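You operate a simulated robot arm through the tools that you are given. There is no shell and no other tool.

You are at the controls of a simulated robot arm. One attempt, no reset.

## Task
Start the machine and raise the boom to about 275 cm.
Fine: red cover onto the console's side shelf, then key on; free the stop; press reset. Set down upright: red lock cover.
Where things are to end (x, y in the base frame): red lock cover within 0.06 m of [0.72, -0.01].
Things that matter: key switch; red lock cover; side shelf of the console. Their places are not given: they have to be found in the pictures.

The check looks at the end state, three seconds after you hand in, the way a careful person would. Anything else that was tipped, shoved, dropped, spilled or broken makes it a failure. A push-on lid holds only when it is set on centred and level and pressed home; a screw cap is set on level and turned clockwise until tight.

## Robot
A 7-joint arm with a two-finger gripper, fixed in place. Base frame: the origin is on the floor under the middle of its stand, x ahead of it, y to its left, z up. Readings come in m, degrees, newtons and seconds.
With the tool pointing down near the work surface it reaches from about 0.3 to 0.76 m from the base axis. Its first joint turns from -143.0 to 143.0 degrees. Payload 2.45 kg.
The TCP is the grasp point between the finger pads, 0.026 m short of the fingertips. In the tool frame z runs along the fingers and y along their closing line. The gripper opens to 0.096 m; its body begins 0.069 m behind the TCP.
Orientation is told as [roll, pitch, yaw] about the base's x, y, z axes, in that order, counted from this pose: with the fingers straight down and closing along the base's y, the tool's x points along the base's -x, its y along +y and its z along -z.

## Interface
- The arm moves only by the tool arm_command. Its argument "series" is a list of rows, each a list of 7 numbers: the shift along the tool's x, y, z in units of 40 mm (1.0 is 40 mm), then the turn, a rotation vector about the tool's x, y, z in units of 8 degrees (1.0 is 8 degrees), then the closure, from 0 (fully open) to 1 (shut). In form: [[tx, ty, tz, wx, wy, wz, grip], ...]. A call has 1 to 20 rows; each row shifts and turns the commanded pose from where the row before left it, along the tool's axes as they then stand. A call with a number of a shift or a turn outside -1 to 1 is refused whole. Rows are played at 5 a second. More than 0.05 m and 8.6 degrees between two rows, or a gripper value outside its range, and nothing of the call is played. A pose out of reach is approached as far as the arm can. The call stops where the force on the tool passes 90 N (or 10 N more than at its start, if that is more) or the arm is blocked; 0.2 s more then pass. The fingers move at their own pace (about 0.05 m/s each) and stop on an object; they squeeze with about 23 N. The grip force told is the motor's: it shows also when the fingers shut on nothing. Time passes only in rows, and 0.2 s behind the last, so rows that do not move let the fingers close. It gives the time, the measured TCP pose, the force on the tool (base axes), the opening and the grip force at its end, in the units of the frame above (readings bear some noise), with the torque about the TCP (base axes, N m) and any sound that the robot's microphone picked up.
- Cameras (640 x 400 px; columns grow to the right, rows downward): "scene" is fixed at [0.0499, -0.5012, 1.5362]; the picture's right is [0.76, -0.65, 0.00], its down [-0.37, -0.43, -0.83] and it looks along [0.54, 0.63, -0.56] (base axes); focal length 331 px, centre (320, 200). "wrist" rides on the gripper at [0.082, 0.003, -0.098] in the tool frame; the picture's right is [-0.04, 1.00, 0.00], its down [-0.73, -0.03, -0.68] and it looks along [-0.68, -0.03, 0.73] (tool axes); focal length 256 px, centre (320, 200).
- snapshot(camera): a new picture of that camera. The clock stands still meanwhile.
- move_column(by): slides the trunk up (or, below 0, down) by that many m; the arm rides with it, the base frame stays. It gives what a move gives, with no picture.
- point_at(camera, pixels): there is no depth. For up to 12 entries [column, row, z] of the newest picture of that camera ("zoom" is the newest enlarged one), the place [x, y] in the base frame at which the ray of that pixel passes the height z, good to about 0.002 m. The clock stands still meanwhile.
- close_up(camera, box): a new picture of the part [left, top, right, bottom] of that camera's present view, enlarged. The clock stands still meanwhile.
- finish_job(): hands the job in; it is judged then, once.

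Unless the task says otherwise, let go and move clear before handing in.

The tools are called as a command line: name --pt "numbers of a row" for each row, then --argument value for the rest, lists and objects as JSON in quotes. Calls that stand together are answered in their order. arm_command: Moves the arm, as the interface text tells. Its arguments: {"type":"object","properties":{"series":{"type":"array","items":{"type":"array","items":{"type":"number"}}}},"required":["series"]} The other tools are called the same way: move_column (by) moves the trunk up or down; snapshot (camera) takes a picture; point_at (camera, pixels) gives the place at which the rays of pixels pass given heights; close_up (camera, box) takes an enlarged picture of a part of a camera's view; finish_job () hands the job in.

At the start:

```text
time_s: 0.0
eef_pos: [0.3743, 0.1559, 1.3011]
tool_rot: [0.0, -0.1, -0.1]
wrist_force: [0.6, 0.0, 0.3]
wrist_torque: [-0.02, -0.01, 0.02]
finger_gap: 0.0959
gripper_force: 0.1
trunk travel left (down, up): [-0.575, 0.065]
```

scene: 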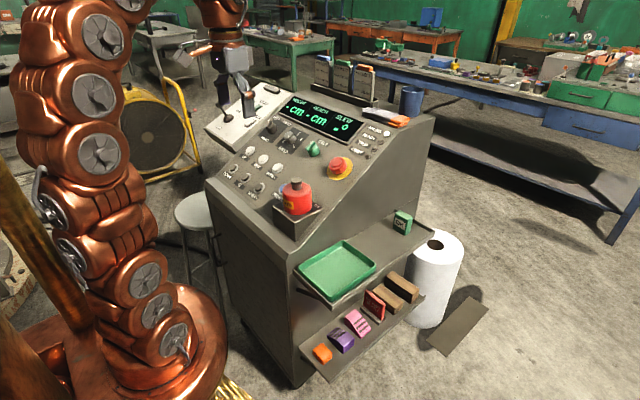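
wrist: 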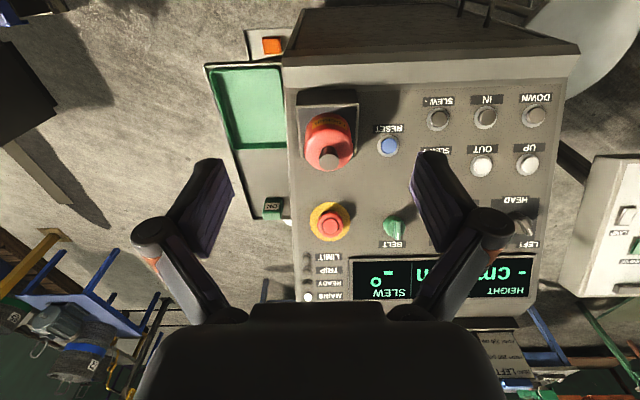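

The scene picture shows the console with a red cover at about (295,195), the stop mushroom at (340,167), the green tray on the side shelf at (337,270). I'll look at enlarged views before moving anything.

close_up --camera "scene" --box '[200, 70, 440, 220]'

close_up --camera "wrist" --box '[200, 0, 600, 310]'

close_up --camera "scene" --box '[260, 150, 480, 390]'

```text
2.67 times, centred on (320, 145) of scene
```

zoom: 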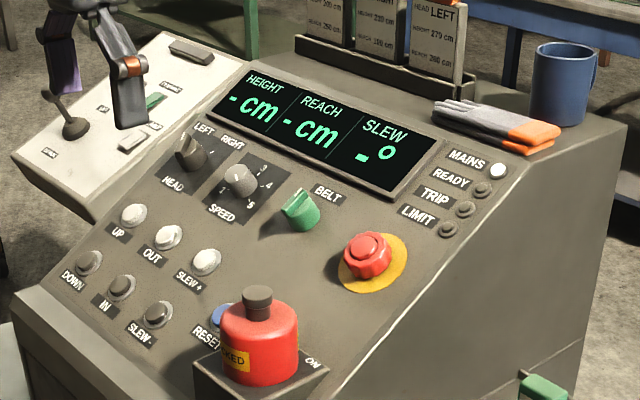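

```text
1.29 times, centred on (400, 155) of wrist
```

zoom: 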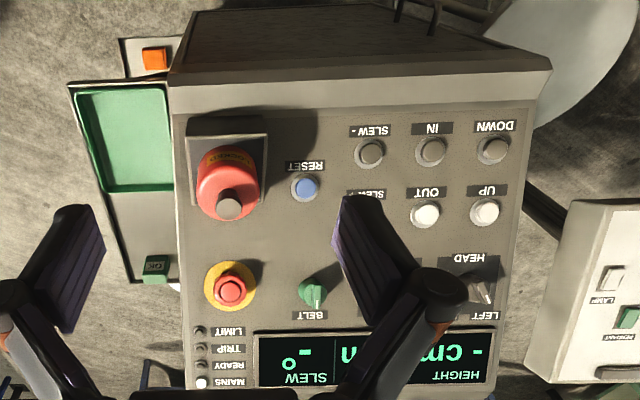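

```text
1.67 times, centred on (370, 270) of scene
```

zoom: 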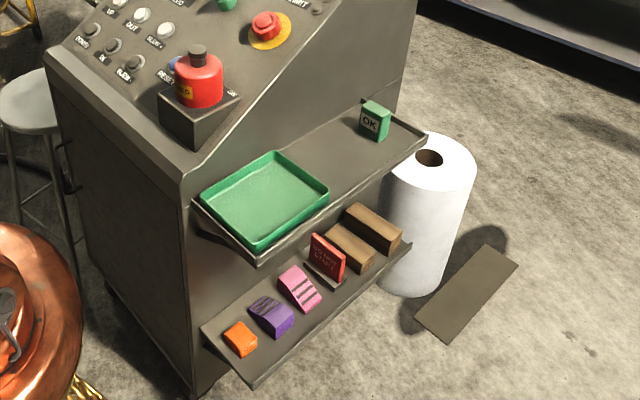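

The panel shows HEIGHT/REACH/SLEW displays, a cover over the key, stop, RESET (blue) and UP buttons. I'll zoom closer on the cards at the back, the pendant, and the key bracket.

close_up --camera "scene" --box '[300, 45, 400, 110]'

close_up --camera "scene" --box '[200, 70, 300, 135]'

close_up --camera "scene" --box '[260, 160, 360, 225]'

close_up --camera "scene" --box '[215, 120, 315, 200]'

close_up --camera "wrist" --box '[280, 80, 420, 170]'

close_up --camera "wrist" --box '[480, 120, 640, 230]'

```text
6.15 times, centred on (350, 78) of scene
```

zoom: 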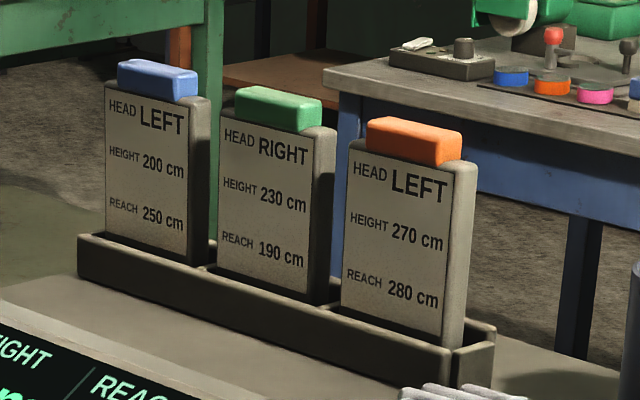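

```text
6.15 times, centred on (250, 102) of scene
```

zoom: 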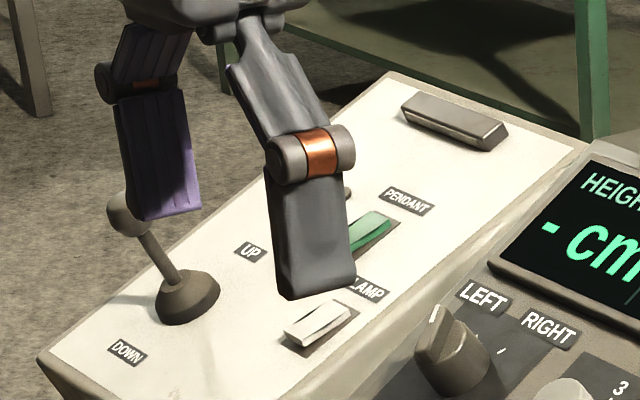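

```text
6.15 times, centred on (310, 192) of scene
```

zoom: 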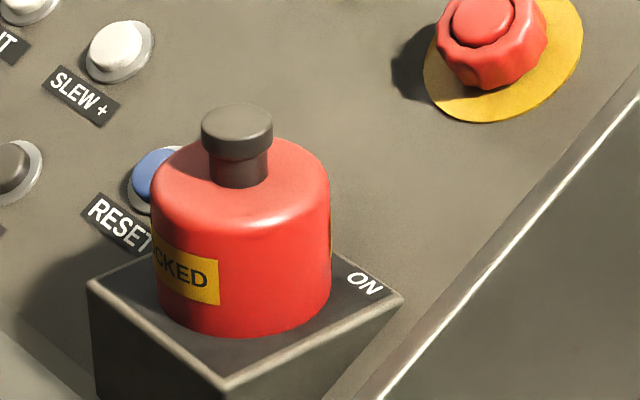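

```text
5.00 times, centred on (265, 160) of scene
```

zoom: 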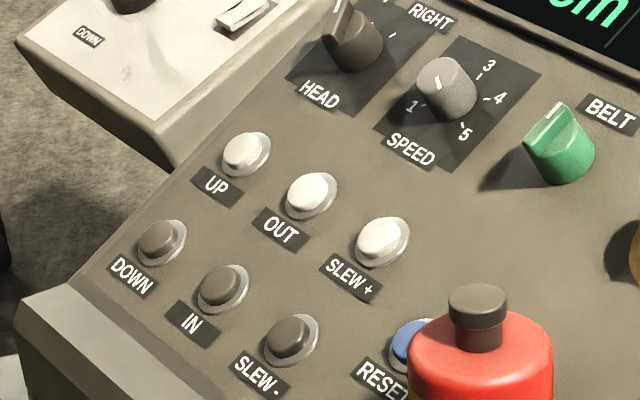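

```text
4.44 times, centred on (350, 125) of wrist
```

zoom: 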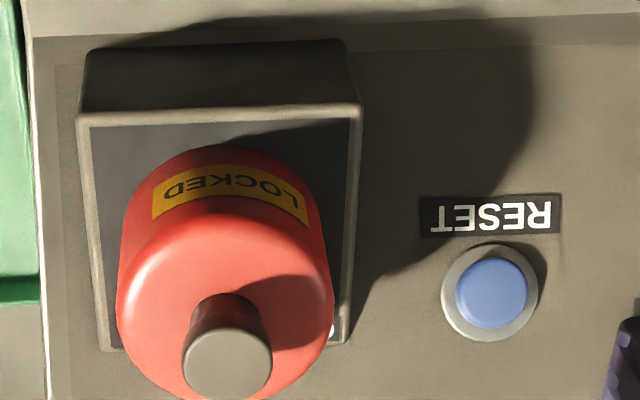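

```text
3.64 times, centred on (560, 175) of wrist
```

zoom: 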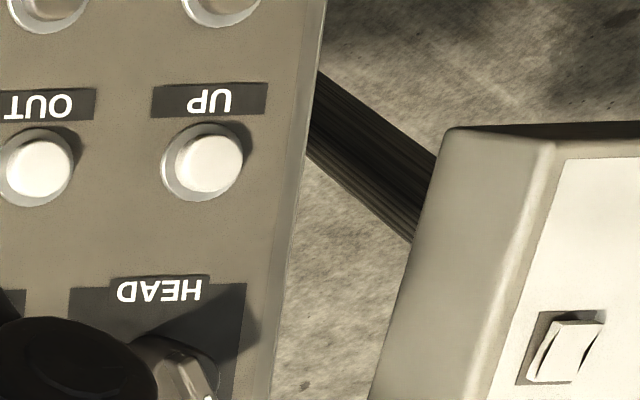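

The cover's knob top is at scene (296,180) and wrist (329,161); I'll triangulate the main features with rays from both cameras before moving.

point_at --camera "scene" --pixels '[[296.5, 180, 1.0], [296.5, 180, 1.1], [250, 150.6, 1.0], [250, 150.6, 1.1], [233, 168.6, 1.0], [233, 168.6, 1.1], [259, 187.6, 1.0], [259, 187.6, 1.1], [337.6, 162.6, 1.0], [337.6, 162.6, 1.1], [378, 246, 0.8], [378, 246, 0.82]]'

point_at --camera "wrist" --pixels '[[329, 161.5, 1.0], [329, 161.5, 1.1], [527, 163, 1.0], [527, 163, 1.1], [536, 117, 1.0], [536, 117, 1.1], [438, 119, 1.0], [438, 119, 1.1], [330.2, 225.5, 1.0], [330.2, 225.5, 1.1], [388, 146, 1.0], [388, 146, 1.1]]'

```text
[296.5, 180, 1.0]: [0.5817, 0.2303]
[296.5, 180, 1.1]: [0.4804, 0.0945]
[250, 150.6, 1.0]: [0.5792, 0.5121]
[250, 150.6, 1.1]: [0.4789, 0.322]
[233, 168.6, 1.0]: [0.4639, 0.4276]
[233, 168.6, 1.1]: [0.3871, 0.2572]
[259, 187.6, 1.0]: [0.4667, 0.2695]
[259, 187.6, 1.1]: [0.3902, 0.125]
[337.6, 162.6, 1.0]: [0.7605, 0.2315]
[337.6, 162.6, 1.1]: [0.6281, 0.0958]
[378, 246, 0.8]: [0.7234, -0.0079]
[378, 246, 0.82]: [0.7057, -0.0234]
```

```text
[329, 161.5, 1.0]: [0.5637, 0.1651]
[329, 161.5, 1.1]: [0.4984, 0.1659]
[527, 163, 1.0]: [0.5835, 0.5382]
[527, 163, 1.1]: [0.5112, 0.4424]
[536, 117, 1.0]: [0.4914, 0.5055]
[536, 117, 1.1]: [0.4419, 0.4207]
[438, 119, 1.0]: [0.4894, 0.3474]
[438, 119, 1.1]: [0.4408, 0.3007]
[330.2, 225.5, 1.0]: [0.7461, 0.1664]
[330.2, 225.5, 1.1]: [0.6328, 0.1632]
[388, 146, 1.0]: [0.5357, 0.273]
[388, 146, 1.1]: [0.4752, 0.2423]
```

Triangulation puts the knob top at about (0.533, 0.165, 1.048), the stop at (0.693, 0.165, 1.05) and UP at (0.605, 0.565, 0.97); the panel slopes about 42°. I'll move the open gripper above the cover first.

arm_command --pt "-0.8 0.046 0.5 0 0 0 0.3" --pt "-0.8 0.046 0.5 0 0 0 0.3" --pt "-0.8 0.046 0.5 0 0 0 0.3" --pt "-0.8 0.046 0.5 0 0 0 0.3" --pt "-0.77 0.046 0.5 0 0 0 0.3" --pt "0 0 0 0 0 0 0.3"

snapshot --camera "wrist"

snapshot --camera "scene"

```text
time_s: 1.4
eef_pos: [0.5326, 0.1667, 1.2018]
tool_rot: [0.0, 0.0, 0.1]
wrist_force: [0.0, -0.1, 0.2]
wrist_torque: [0.04, 0.02, 0.0]
finger_gap: 0.0675
gripper_force: 0.1
trunk travel left (down, up): [-0.575, 0.065]
```

```text
taken
```

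wrist: 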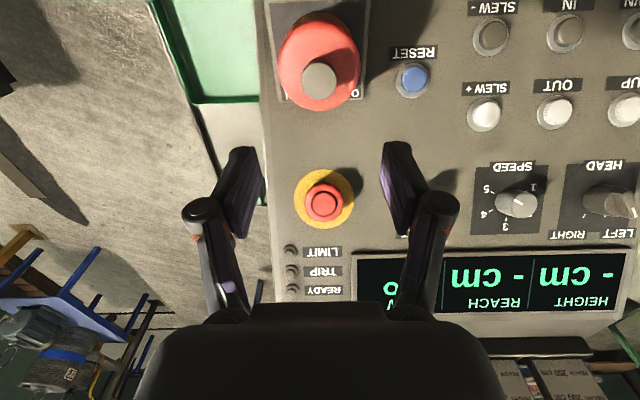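

```text
taken
```

scene: 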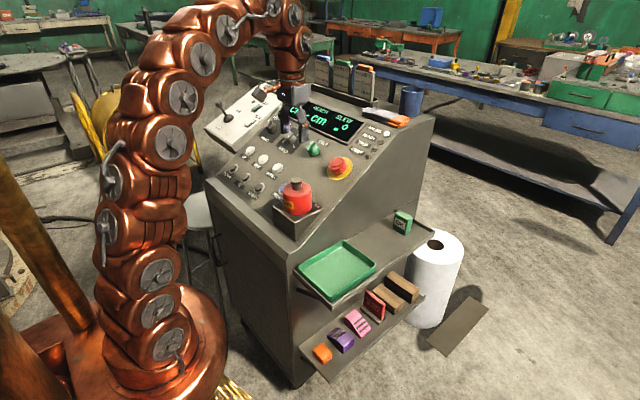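

The gripper is above the cover (knob at wrist (319,81)). I'll zoom on the cover, the stop, and re-triangulate.

close_up --camera "wrist" --box '[260, 0, 420, 100]'

close_up --camera "wrist" --box '[270, 150, 390, 250]'

point_at --camera "wrist" --pixels '[[319, 81, 1.048], [323.5, 203, 1.05], [413, 79, 0.93], [413, 79, 0.95], [260, 150, 0.9], [203, 150, 0.8], [255, 205, 0.8], [190, 100, 0.8]]'

```text
4.00 times, centred on (340, 50) of wrist
```

zoom: 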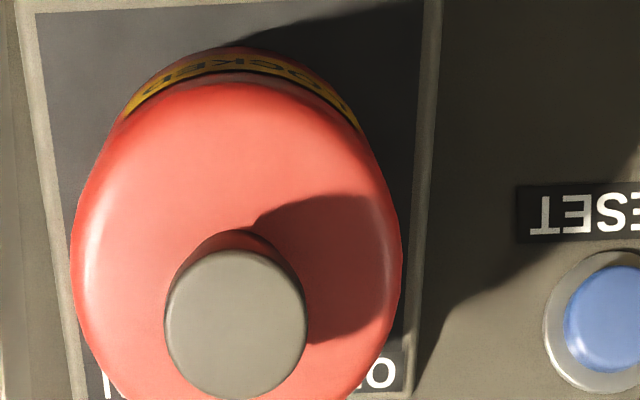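

```text
4.00 times, centred on (330, 200) of wrist
```

zoom: 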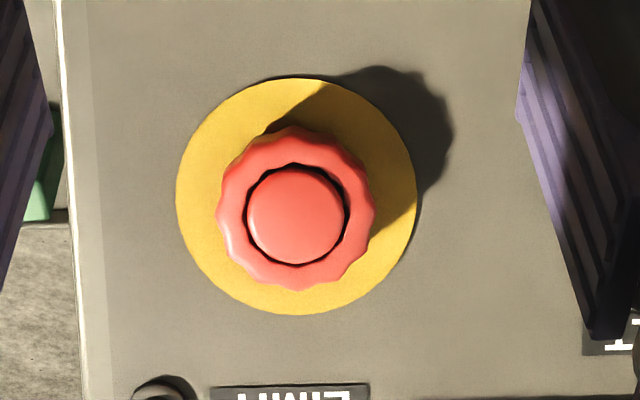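

```text
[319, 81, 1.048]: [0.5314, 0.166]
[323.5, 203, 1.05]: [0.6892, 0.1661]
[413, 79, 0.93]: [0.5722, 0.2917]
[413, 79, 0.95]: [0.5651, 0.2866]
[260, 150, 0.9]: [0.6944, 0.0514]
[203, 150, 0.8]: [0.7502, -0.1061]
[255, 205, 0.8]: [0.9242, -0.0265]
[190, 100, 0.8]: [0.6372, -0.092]
```

The knob centre is confirmed at (0.532, 0.166), gripper opening 67 mm versus a 33 mm knob. I'll descend so that the tips end just above the red shoulder, and close.

arm_command --pt "0 0 0.9 0 0 0 0.3" --pt "0 0 0.9 0 0 0 0.3" --pt "0 0 0.9 0 0 0 0.3" --pt "0 0 0.6 0 0 0 0.3" --pt "0 0 0.4 0 0 0 0.3" --pt "0 0 0.25 0 0 0 0.3" --pt "0 0 0 0 0 0 0.3"

snapshot --camera "wrist"

close_up --camera "scene" --box '[250, 130, 350, 225]'

```text
time_s: 3.0
eef_pos: [0.5325, 0.1669, 1.0435]
tool_rot: [-0.1, 0.0, 0.0]
wrist_force: [0.0, 0.5, 0.4]
wrist_torque: [0.0, 0.02, -0.02]
finger_gap: 0.0675
gripper_force: 0.1
trunk travel left (down, up): [-0.575, 0.065]
```

```text
taken
```

wrist: 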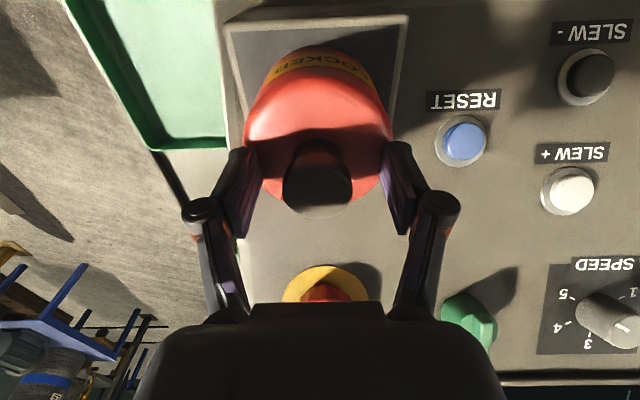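

```text
4.21 times, centred on (300, 178) of scene
```

zoom: 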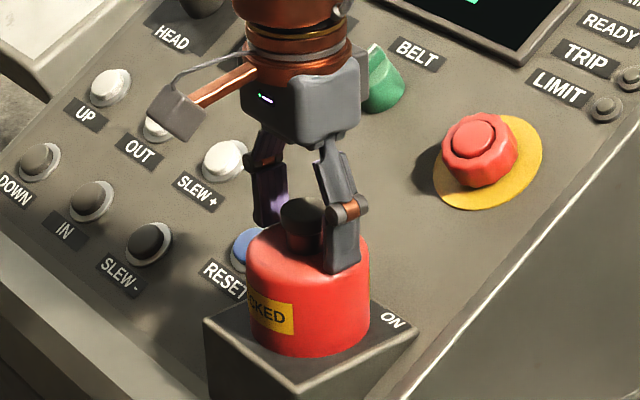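

The fingers straddle the knob (scene zoom (305,220)). I'll close on it and lift slowly.

arm_command --pt "0 0 0 0 0 0 1" --pt "0 0 0 0 0 0 1" --pt "0 0 0 0 0 0 1" --pt "0 0 0 0 0 0 1" --pt "0 0 0 0 0 0 1" --pt "0 0 0 0 0 0 1"

snapshot --camera "wrist"

```text
time_s: 4.5
eef_pos: [0.5338, 0.1664, 1.0467]
tool_rot: [0.2, -0.8, 0.0]
wrist_force: [-4.9, -4.3, 35.0]
wrist_torque: [-0.49, 0.43, -0.01]
finger_gap: 0.0314
gripper_force: 22.7
trunk travel left (down, up): [-0.575, 0.065]
stopped in row 6: the force on the tool passed its limit at 91 N (the readings are from after the stop); the commanded pose is now the measured one
```

```text
taken
```

wrist: 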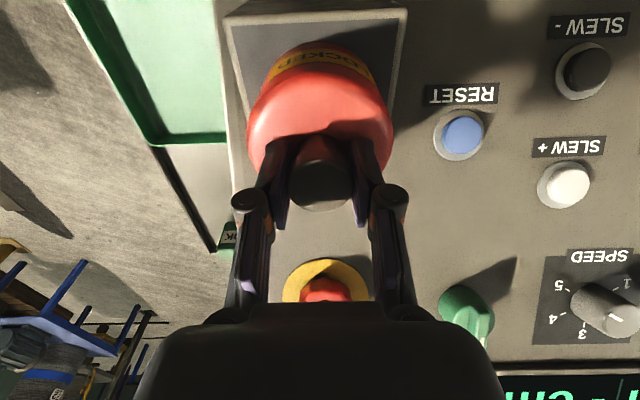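

Gap is 31 mm with 22.7 N grip, but the tips pressed on the shoulder as they closed (35 N up). I'll raise gently to relieve it, then lift.

arm_command --pt "0 0 -0.1 0 0 0 1" --pt "0 0 -0.1 0 0 0 1" --pt "0 0 -0.1 0 0 0 1" --pt "0 0 0 0 0 0 1"

close_up --camera "scene" --box '[250, 130, 350, 225]'

```text
time_s: 5.5
eef_pos: [0.5338, 0.1676, 1.057]
tool_rot: [0.2, -0.6, 0.1]
wrist_force: [-1.1, 0.0, 0.9]
wrist_torque: [-0.06, 0.05, 0.01]
finger_gap: 0.0309
gripper_force: 23.0
trunk travel left (down, up): [-0.575, 0.065]
```

```text
4.21 times, centred on (300, 178) of scene
```

zoom: 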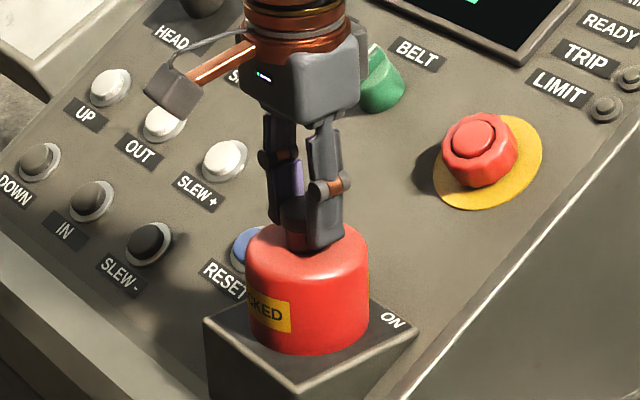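

The force is relieved. I'll lift 3 cm more and check that the cover comes with it.

arm_command --pt "0 0 -0.25 0 0 0 1" --pt "0 0 -0.25 0 0 0 1" --pt "0 0 -0.25 0 0 0 1" --pt "0 0 0 0 0 0 1"

close_up --camera "scene" --box '[250, 130, 350, 225]'

```text
time_s: 6.5
eef_pos: [0.5344, 0.1671, 1.087]
tool_rot: [0.0, -0.6, 0.0]
wrist_force: [0.1, -0.3, -1.5]
wrist_torque: [0.0, -0.01, 0.03]
finger_gap: 0.0309
gripper_force: 22.9
trunk travel left (down, up): [-0.575, 0.065]
```

```text
4.21 times, centred on (300, 178) of scene
```

zoom: 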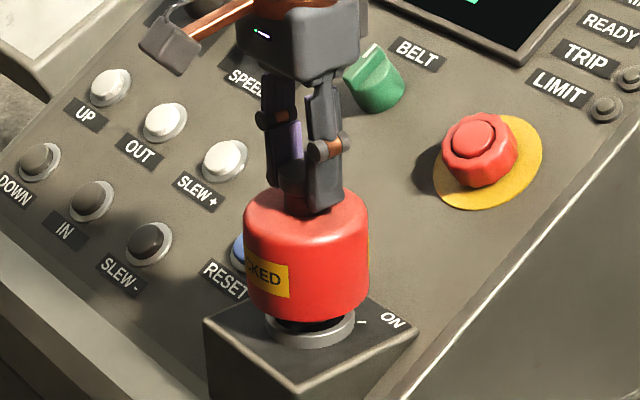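

The cover is coming up cleanly (the key's ring shows at zoom (310,325)), weight about 1.5 N. I'll lift higher and straighten the small pitch error, then look at the key.

arm_command --pt "0 0 -0.5 0 0.075 0 1" --pt "0 0 -0.6 0 0 0 1" --pt "0 0 -0.8 0 0 0 1" --pt "0 0 -0.8 0 0 0 1" --pt "0 0 -0.8 0 0 0 1" --pt "0 0 -0.5 0 0 0 1" --pt "0 0 0 0 0 0 1"

snapshot --camera "scene"

close_up --camera "scene" --box '[270, 170, 350, 230]'

close_up --camera "scene" --box '[280, 180, 440, 310]'

snapshot --camera "wrist"

```text
time_s: 8.1
eef_pos: [0.534, 0.1655, 1.2467]
tool_rot: [0.1, 0.2, 0.0]
wrist_force: [-0.3, -0.1, -2.5]
wrist_torque: [0.01, 0.02, -0.02]
finger_gap: 0.0311
gripper_force: 22.5
trunk travel left (down, up): [-0.575, 0.065]
```

```text
taken
```

scene: 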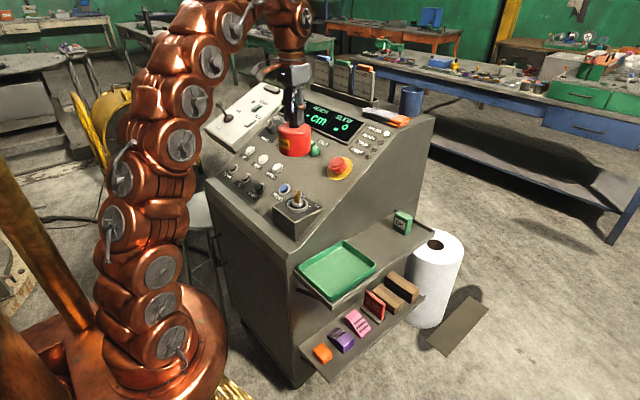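

```text
6.67 times, centred on (310, 200) of scene
```

zoom: 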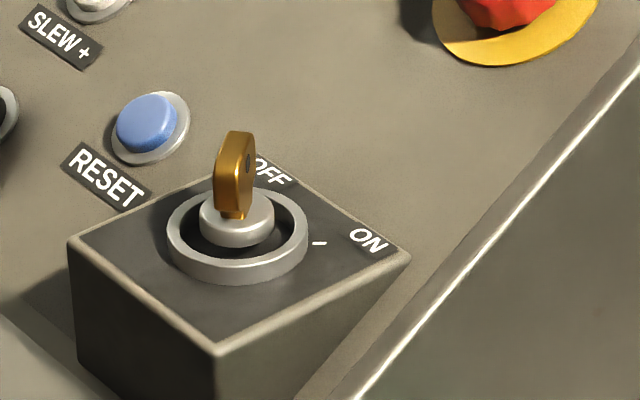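

```text
3.08 times, centred on (360, 245) of scene
```

zoom: 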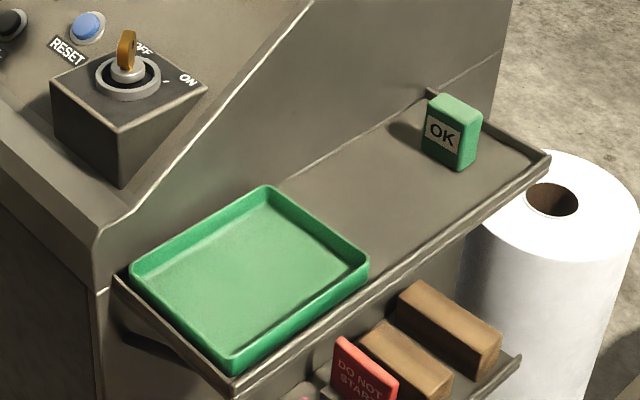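

```text
taken
```

wrist: 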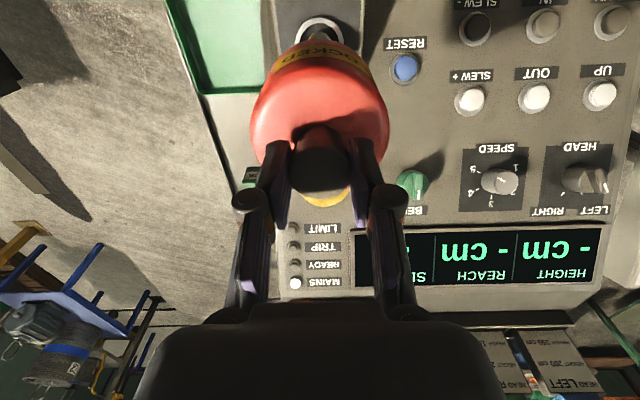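

The key bow is visible, pointing at OFF, with ON clockwise of it. The shelf spot at scene (378,246) between tray and OK box is free. I'll carry the cover sideways clear of the console, then out over the spot.

arm_command --pt "0 -0.5 0 0 0 0 1" --pt "0 -0.85 0 0 0 0 1" --pt "0 -0.9 0 0 0 0 1" --pt "0 -0.9 0 0 0 0 1" --pt "0 -0.9 0 0 0 0 1" --pt "-0.3 -0.5 0 0 0 0 1" --pt "-0.85 -0.08 0 0 0 0 1" --pt "-0.9 0 0 0 0 0 1" --pt "-0.9 0 0 0 0 0 1" --pt "-0.9 0 0 0 0 0 1" --pt "-0.6 0 0 0 0 0 1" --pt "-0.2 0 0 0 0 0 1" --pt "0 0 0 0 0 0 1"

snapshot --camera "scene"

snapshot --camera "wrist"

```text
time_s: 10.9
eef_pos: [0.6085, -0.0133, 1.2135]
tool_rot: [0.1, 0.2, -0.1]
wrist_force: [-0.4, -0.1, -1.2]
wrist_torque: [-0.02, 0.01, 0.01]
finger_gap: 0.0309
gripper_force: 23.2
out of reach, approached as far as the arm can: row 7, 8, 9, 10, 11, 12
trunk travel left (down, up): [-0.575, 0.065]
```

```text
taken
```

scene: 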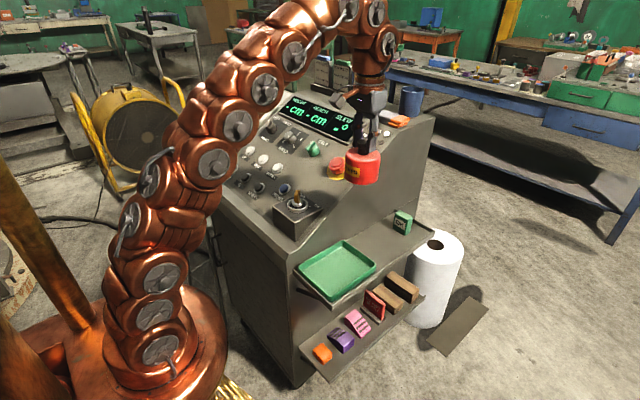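

```text
taken
```

wrist: 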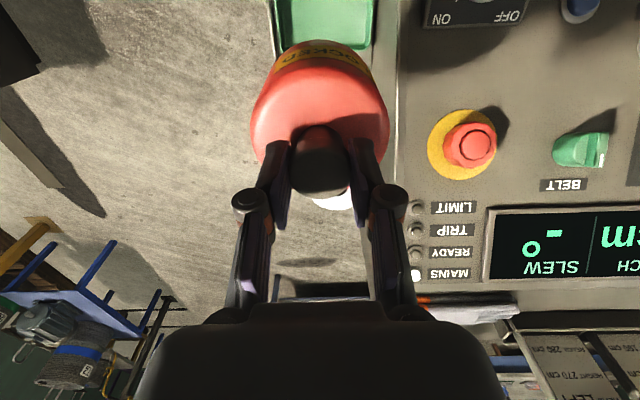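

The arm ran out of reach at this height (stopped at x=0.61, z=1.21). I'll come back in x by the missing amount and see where the commanded pose now stands, then lower first.

arm_command --pt "0.9 0 0.3 0 0 0 1" --pt "0.9 0 0.3 0 0 0 1" --pt "0.9 0 0.4 0 0 0 1" --pt "0 0 0 0 0 0 1"

```text
time_s: 11.9
eef_pos: [0.4997, -0.0128, 1.1749]
tool_rot: [0.1, 0.2, 0.0]
wrist_force: [-0.2, -0.7, -1.4]
wrist_torque: [-0.01, -0.02, 0.0]
finger_gap: 0.0307
gripper_force: 23.1
trunk travel left (down, up): [-0.575, 0.065]
```

The commanded pose follows the reached pose. I'll lower to z≈1.0 at y≈-0.02 and then extend to x≈0.72.

arm_command --pt "0 -0.1 0.6 0 0 0 1" --pt "0 -0.08 0.9 0 0 0 1" --pt "0 0 0.9 0 0 0 1" --pt "0 0 0.9 0 0 0 1" --pt "-0.5 0 0.6 0 0 0 1" --pt "-0.9 0 0.3 0 0 0 1" --pt "-0.9 0 0 0 0 0 1" --pt "-0.9 0 0 0 0 0 1" --pt "-0.9 0 0 0 0 0 1" --pt "-0.9 0 0 0 0 0 1" --pt "-0.4 0 0 0 0 0 1" --pt "0 0 0 0 0 0 1"

snapshot --camera "scene"

snapshot --camera "wrist"

```text
time_s: 14.5
eef_pos: [0.7161, -0.019, 1.0083]
tool_rot: [0.1, 0.2, 0.1]
wrist_force: [-0.2, 0.8, -0.8]
wrist_torque: [0.01, -0.02, -0.04]
finger_gap: 0.0307
gripper_force: 22.8
trunk travel left (down, up): [-0.575, 0.065]
```

```text
taken
```

scene: 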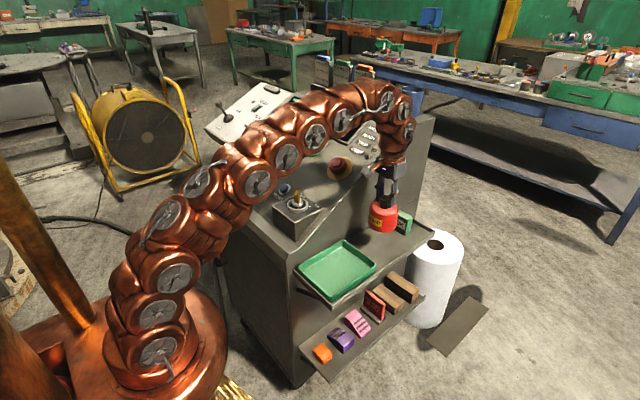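

```text
taken
```

wrist: 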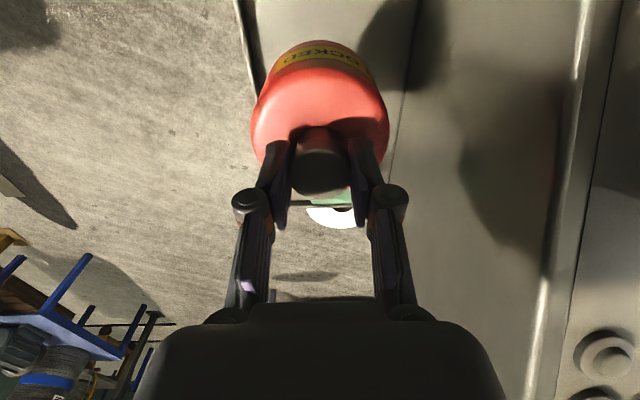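

The cover hangs at (0.716, -0.019) over the shelf. Before lowering I'll check positions of the OK box base and tray's far edge relative to the spot.

close_up --camera "scene" --box '[340, 180, 450, 280]'

point_at --camera "scene" --pixels '[[393.8, 229.4, 0.8], [405.5, 235.3, 0.8], [412, 231, 0.8], [375.6, 266.1, 0.83], [342, 241, 0.83], [434, 231.4, 0.8], [334, 309, 0.8], [371, 304, 0.8]]'

close_up --camera "wrist" --box '[220, 20, 440, 240]'

```text
4.00 times, centred on (395, 230) of scene
```

zoom: 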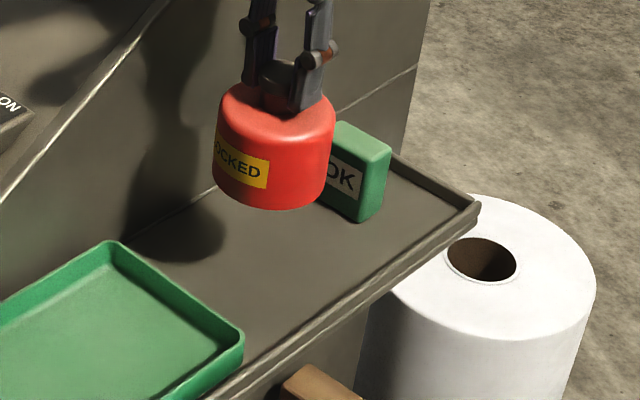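

```text
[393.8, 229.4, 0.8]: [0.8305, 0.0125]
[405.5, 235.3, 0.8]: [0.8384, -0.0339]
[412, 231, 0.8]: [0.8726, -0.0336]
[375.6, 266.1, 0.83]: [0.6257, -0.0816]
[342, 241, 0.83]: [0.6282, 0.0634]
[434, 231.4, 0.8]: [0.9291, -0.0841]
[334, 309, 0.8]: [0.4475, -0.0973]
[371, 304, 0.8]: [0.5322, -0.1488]
```

```text
1.82 times, centred on (330, 130) of wrist
```

zoom: 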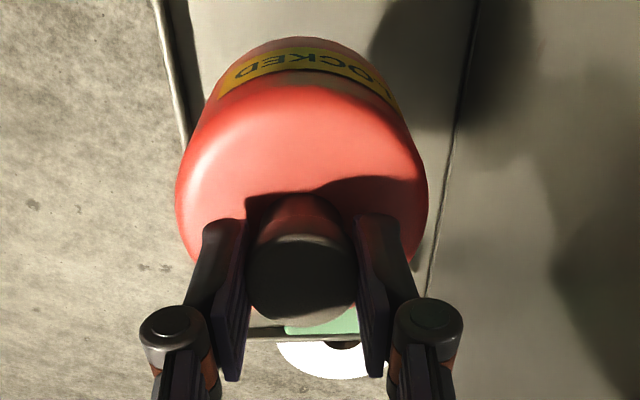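

Tray's far edge is at x≈0.627 and the OK box starts at x≈0.833, so the cover (0.673–0.759) fits cleanly. I'll lower to just above the shelf.

arm_command --pt "0 0 0.5 0 0 0 1" --pt "0 0 0.6 0 0 0 1" --pt "0 0 0.6 0 0 0 1" --pt "0 0 0.3 0 0 0 1" --pt "0 0 0 0 0 0 1"

close_up --camera "scene" --box '[340, 180, 450, 280]'

```text
time_s: 15.7
eef_pos: [0.7157, -0.0189, 0.925]
tool_rot: [0.1, 0.3, 0.0]
wrist_force: [0.1, 0.3, -1.6]
wrist_torque: [-0.07, 0.02, -0.03]
finger_gap: 0.0306
gripper_force: 23.1
trunk travel left (down, up): [-0.575, 0.065]
```

```text
4.00 times, centred on (395, 230) of scene
```

zoom: 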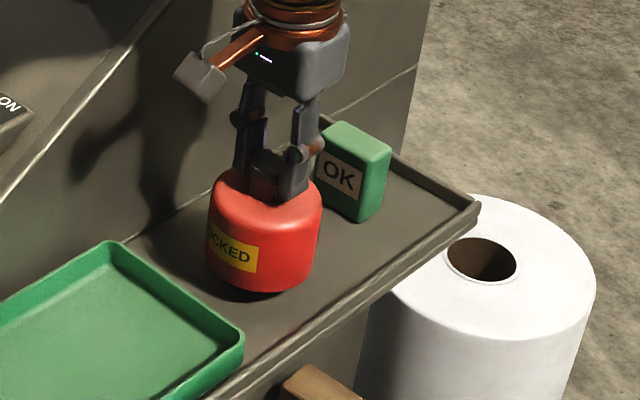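

It is a couple of cm above the shelf with the shadow closing in. I'll go down in small steps, watching the force.

arm_command --pt "0 0 0.12 0 0 0 1" --pt "0 0 0.12 0 0 0 1" --pt "0 0 0.12 0 0 0 1" --pt "0 0 0 0 0 0 1"

close_up --camera "scene" --box '[340, 180, 450, 280]'

```text
time_s: 16.7
eef_pos: [0.7165, -0.0196, 0.9105]
tool_rot: [0.1, 0.2, 0.0]
wrist_force: [0.1, 0.1, -1.0]
wrist_torque: [0.01, -0.01, 0.02]
finger_gap: 0.0307
gripper_force: 22.9
trunk travel left (down, up): [-0.575, 0.065]
```

```text
4.00 times, centred on (395, 230) of scene
```

zoom: 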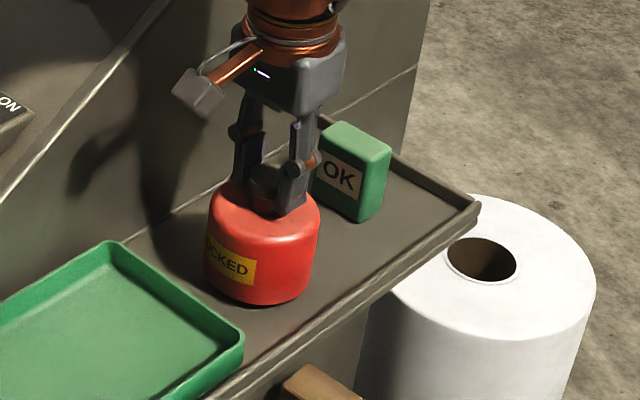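

arm_command --pt "0 0 0.08 0 0 0 1" --pt "0 0 0.08 0 0 0 1" --pt "0 0 0 0 0 0 1"

```text
time_s: 17.5
eef_pos: [0.7156, -0.0188, 0.9041]
tool_rot: [0.2, 0.3, -0.1]
wrist_force: [-0.2, -0.3, -2.5]
wrist_torque: [0.01, -0.01, 0.0]
finger_gap: 0.031
gripper_force: 22.8
trunk travel left (down, up): [-0.575, 0.065]
```

No contact yet (force still -2.5 N from the weight). Continuing in 2–3 mm steps.

arm_command --pt "0 0 0.06 0 0 0 1" --pt "0 0 0.06 0 0 0 1" --pt "0 0 0 0 0 0 1"

close_up --camera "scene" --box '[340, 180, 450, 280]'

```text
time_s: 18.3
eef_pos: [0.7165, -0.0183, 0.9014]
tool_rot: [0.0, 0.0, 0.1]
wrist_force: [-3.4, 1.9, 15.0]
wrist_torque: [0.04, -0.18, 0.14]
finger_gap: 0.0311
gripper_force: 23.0
trunk travel left (down, up): [-0.575, 0.065]
```

```text
4.00 times, centred on (395, 230) of scene
```

zoom: 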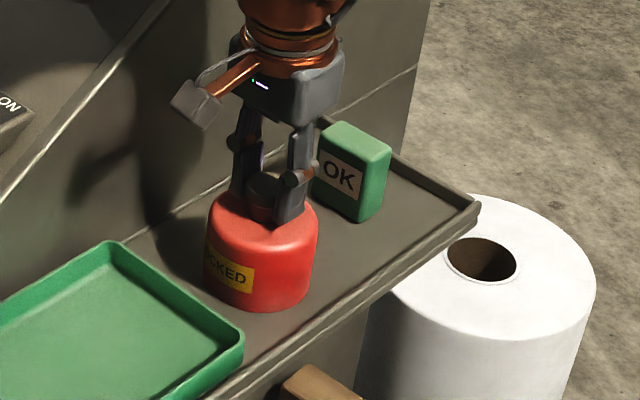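

Contact at 15 N: the cover stands on the shelf. I'll back off 1 mm, open partway, and rise straight up.

arm_command --pt "0 0 -0.04 0 0 0 1" --pt "0 0 0 0 0 0 0.8" --pt "0 0 0 0 0 0 0.6" --pt "0 0 0 0 0 0 0.4" --pt "0 0 0 0 0 0 0.4" --pt "0 0 0 0 0 0 0.4"

close_up --camera "scene" --box '[340, 180, 450, 280]'

snapshot --camera "wrist"

```text
time_s: 19.7
eef_pos: [0.7159, -0.0197, 0.9019]
tool_rot: [0.1, 0.2, -0.1]
wrist_force: [-0.9, -0.1, 0.7]
wrist_torque: [-0.03, -0.03, 0.01]
finger_gap: 0.0576
gripper_force: 0.0
trunk travel left (down, up): [-0.575, 0.065]
```

```text
4.00 times, centred on (395, 230) of scene
```

zoom: 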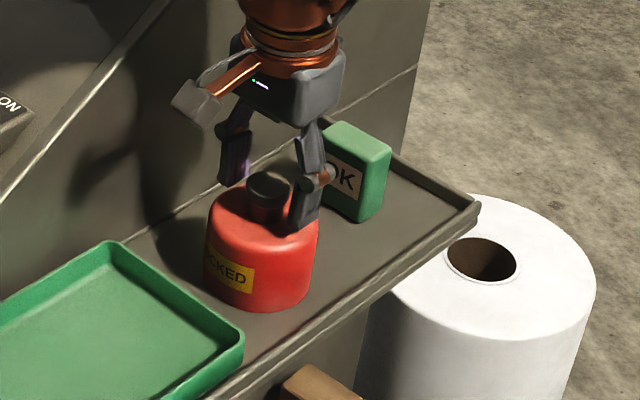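

```text
taken
```

wrist: 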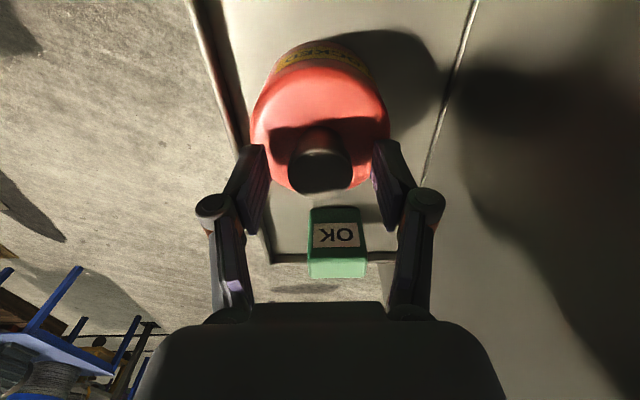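

The cover stands upright at about (0.716, -0.019) and the fingers are free of the knob. I'll rise, retract, and move over in front of the key for a look.

arm_command --pt "0 0 -0.4 0 0 0 0.4" --pt "0 0 -0.7 0 0 0 0.4" --pt "0 0 -0.9 0 0 0 0.4" --pt "0.2 0 -0.8 0 0 0 0.4" --pt "0.8 0 -0.3 0 0 0 0.4" --pt "0.9 0 0 0 0 0 0.4" --pt "0.9 0 0 0 0 0 0.4" --pt "0.9 0 0 0 0 0 0.4" --pt "0.9 0 -0.2 0 0 0 0.4" --pt "0.9 0 -0.6 0 0 0 0.4" --pt "0.7 0.3 -0.7 0 0 0 0.4" --pt "0.6 0.8 -0.6 0 0 0 0.4" --pt "0.3 0.9 -0.1 0 0 0 0.4" --pt "0.2 0.9 0 0 0 0 0.4" --pt "0.2 0.9 0 0 0 0 0.4" --pt "0 0.8 0 0 0 0 0.4" --pt "0 0 0 0 0 0 0.4"

snapshot --camera "scene"

snapshot --camera "wrist"

```text
time_s: 23.3
eef_pos: [0.4197, 0.1663, 1.1159]
tool_rot: [0.0, 0.1, 0.1]
wrist_force: [-0.1, 0.0, 0.0]
wrist_torque: [-0.04, -0.03, 0.02]
finger_gap: 0.0574
gripper_force: 0.0
trunk travel left (down, up): [-0.575, 0.065]
```

```text
taken
```

scene: 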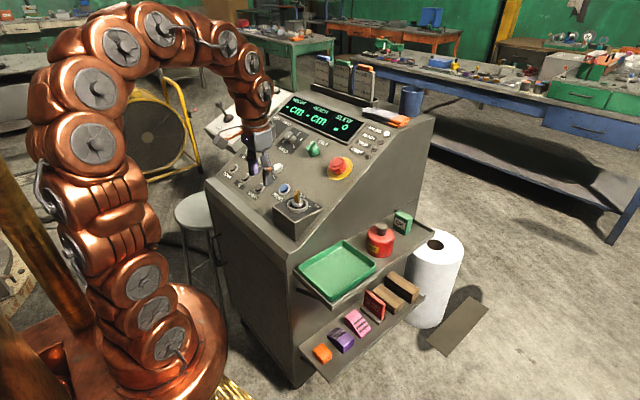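

```text
taken
```

wrist: 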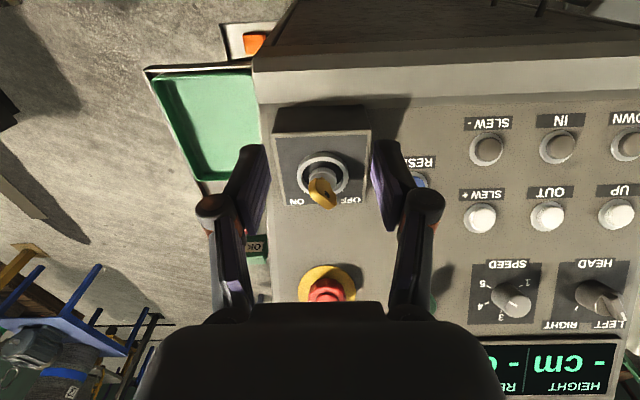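

close_up --camera "wrist" --box '[270, 120, 374, 220]'

close_up --camera "scene" --box '[270, 175, 330, 220]'

close_up --camera "scene" --box '[340, 200, 450, 280]'

```text
4.00 times, centred on (322, 170) of wrist
```

zoom: 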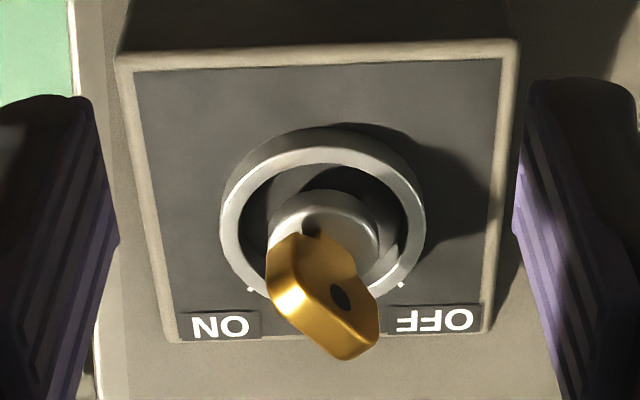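

```text
8.89 times, centred on (300, 198) of scene
```

zoom: 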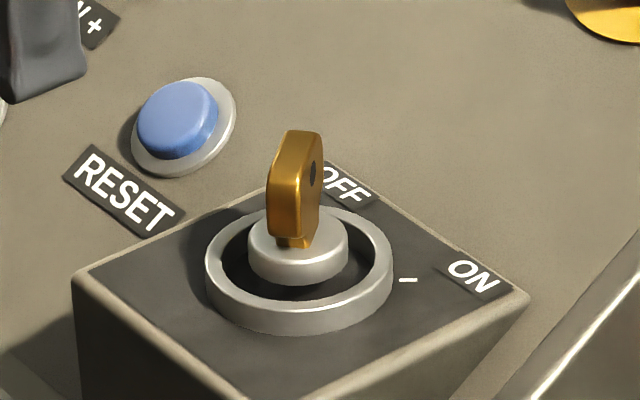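

```text
5.00 times, centred on (395, 240) of scene
```

zoom: 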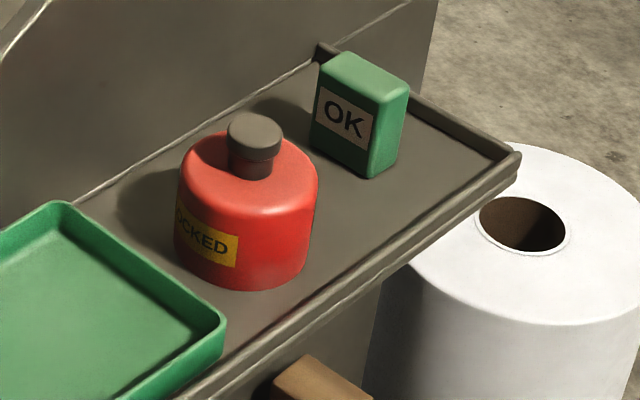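

The key's bow plate lies along the OFF tick (toward +x,+y at 45°), and the ON tick is 90° clockwise from above. I'll triangulate the bow top and lock centre.

point_at --camera "scene" --pixels '[[297.75, 190.5, 0.98], [297.75, 190.5, 1.02], [297.4, 203.5, 0.95], [297.4, 203.5, 0.98], [297.4, 209, 0.95], [297.4, 209, 0.98]]'

point_at --camera "wrist" --pixels '[[320.75, 201.5, 0.98], [320.75, 201.5, 1.02], [322, 174, 0.95], [322, 174, 0.98], [296, 137.5, 0.95], [355, 135, 0.95], [304.5, 192.5, 0.95], [342, 191.5, 0.95]]'

```text
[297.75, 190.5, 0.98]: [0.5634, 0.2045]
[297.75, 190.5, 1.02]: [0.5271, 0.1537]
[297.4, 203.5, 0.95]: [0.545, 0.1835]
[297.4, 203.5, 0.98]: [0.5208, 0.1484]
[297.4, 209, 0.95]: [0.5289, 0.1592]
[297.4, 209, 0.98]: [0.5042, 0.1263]
```

```text
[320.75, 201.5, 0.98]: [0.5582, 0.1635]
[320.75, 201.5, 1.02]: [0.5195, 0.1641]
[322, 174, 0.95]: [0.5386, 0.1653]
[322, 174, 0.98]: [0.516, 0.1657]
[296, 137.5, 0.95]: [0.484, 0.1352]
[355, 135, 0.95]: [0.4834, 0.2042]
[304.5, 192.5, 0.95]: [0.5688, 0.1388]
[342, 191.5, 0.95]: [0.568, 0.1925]
```

The bow top is at about z=1.012 and the lock axis at (0.534, 0.166). I'll move over it and yaw +45° so the fingers close across the bow.

arm_command --pt "-0.95 0 0 0 0 0 0.4" --pt "-0.95 0 0 0 0 0 0.4" --pt "-0.95 0 0 0 0 0 0.4" --pt "0 0 0 0 0 -0.9375 0.4" --pt "0 0 0 0 0 -0.9375 0.4" --pt "0 0 0 0 0 -0.9375 0.4" --pt "0 0 0 0 0 -0.9375 0.4" --pt "0 0 0 0 0 -0.9375 0.4" --pt "0 0 0 0 0 -0.9375 0.4" --pt "0 0 0 0 0 0 0.4"

snapshot --camera "wrist"

close_up --camera "scene" --box '[250, 130, 350, 225]'

```text
time_s: 25.5
eef_pos: [0.5309, 0.1654, 1.1148]
tool_rot: [0.2, -0.1, 45.0]
wrist_force: [0.8, -0.4, 0.0]
wrist_torque: [-0.03, -0.05, 0.02]
finger_gap: 0.0577
gripper_force: 0.1
trunk travel left (down, up): [-0.575, 0.065]
```

```text
taken
```

wrist: 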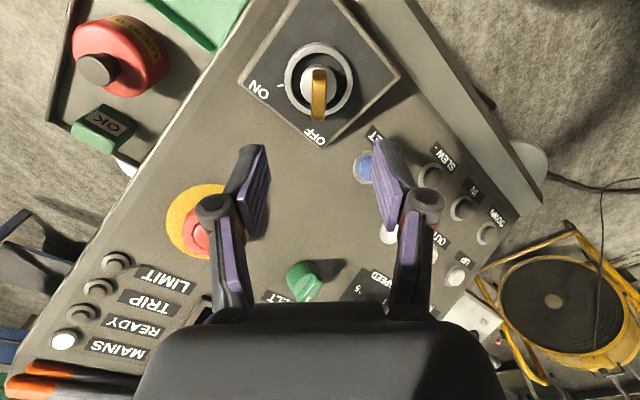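

```text
4.21 times, centred on (300, 178) of scene
```

zoom: 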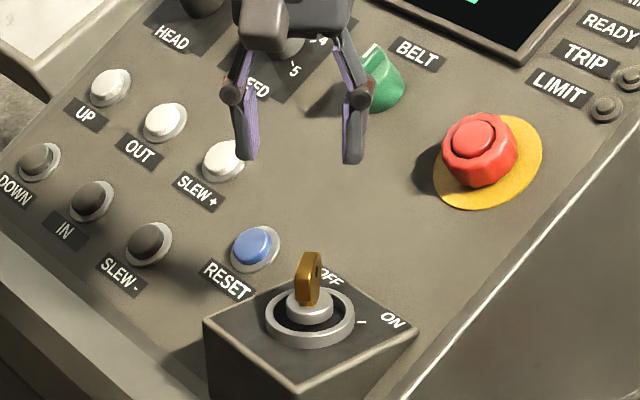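

The bow is edge-on and vertical at column 319, so the yaw matches. A closer look for the along-bow offset.

close_up --camera "wrist" --box '[270, 30, 370, 140]'

point_at --camera "wrist" --pixels '[[319, 95, 1.012], [319, 118, 1.012], [319, 80, 0.955]]'

```text
3.64 times, centred on (320, 85) of wrist
```

zoom: 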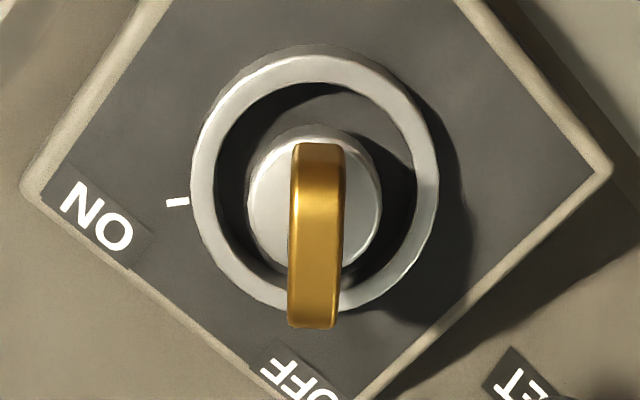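

```text
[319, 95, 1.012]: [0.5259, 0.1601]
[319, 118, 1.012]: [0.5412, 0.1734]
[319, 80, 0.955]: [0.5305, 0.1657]
```

The lock axis is at about (0.531, 0.166), matching the TCP. I'll descend to z≈1.007 and close on the bow.

arm_command --pt "0 0 0.8 0 0 0 0.45" --pt "0 0 0.8 0 0 0 0.5" --pt "0 0 0.6 0 0 0 0.55" --pt "0 0 0.3 0 0 0 0.6" --pt "0 0 0.18 0 0 0 0.6" --pt "0 0 0 0 0 0 0.6"

close_up --camera "scene" --box '[270, 160, 330, 220]'

close_up --camera "wrist" --box '[220, 60, 420, 240]'

```text
time_s: 26.9
eef_pos: [0.5313, 0.1647, 1.0077]
tool_rot: [0.3, -0.1, 45.0]
wrist_force: [0.2, 0.4, -0.1]
wrist_torque: [-0.01, 0.01, -0.02]
finger_gap: 0.0381
gripper_force: 0.1
trunk travel left (down, up): [-0.575, 0.065]
```

```text
6.67 times, centred on (300, 190) of scene
```

zoom: 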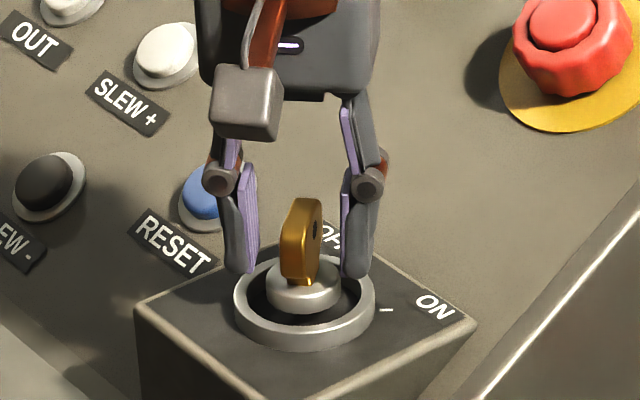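

```text
2.22 times, centred on (320, 150) of wrist
```

zoom: 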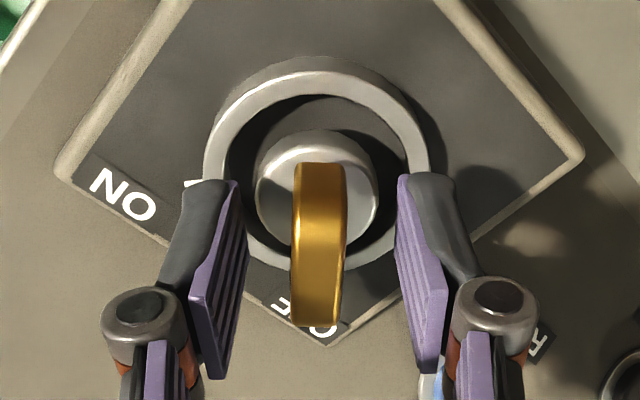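

Tips are just above the lock barrel on either side of the bow. Since closing makes the tips dip a few mm, I'll raise 5 mm and then close.

arm_command --pt "0 0 -0.12 0 0 0 0.7" --pt "0 0 0 0 0 0 0.8" --pt "0 0 0 0 0 0 0.9" --pt "0 0 0 0 0 0 1" --pt "0 0 0 0 0 0 1" --pt "0 0 0 0 0 0 1"

close_up --camera "wrist" --box '[220, 60, 420, 240]'

close_up --camera "scene" --box '[270, 160, 330, 220]'

```text
time_s: 28.3
eef_pos: [0.5311, 0.1628, 1.0125]
tool_rot: [0.1, 0.0, 45.0]
wrist_force: [7.1, -5.5, -1.4]
wrist_torque: [-0.04, -0.26, -0.93]
finger_gap: 0.0134
gripper_force: 40.1
trunk travel left (down, up): [-0.575, 0.065]
```

```text
2.22 times, centred on (320, 150) of wrist
```

zoom: 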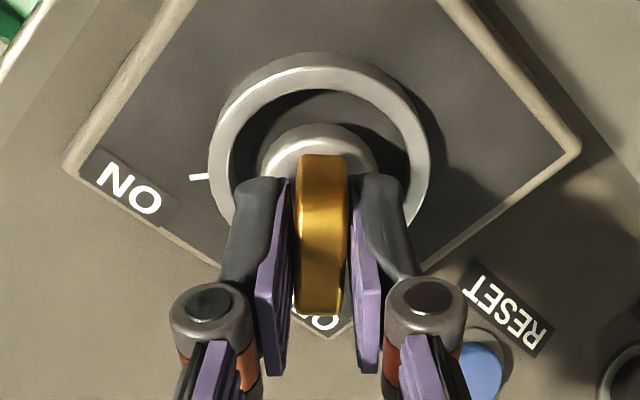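

```text
6.67 times, centred on (300, 190) of scene
```

zoom: 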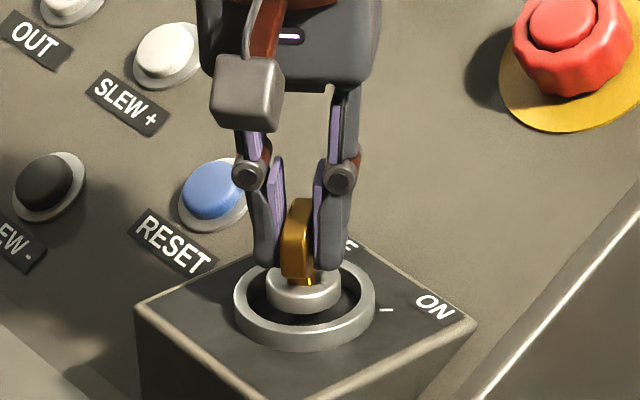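

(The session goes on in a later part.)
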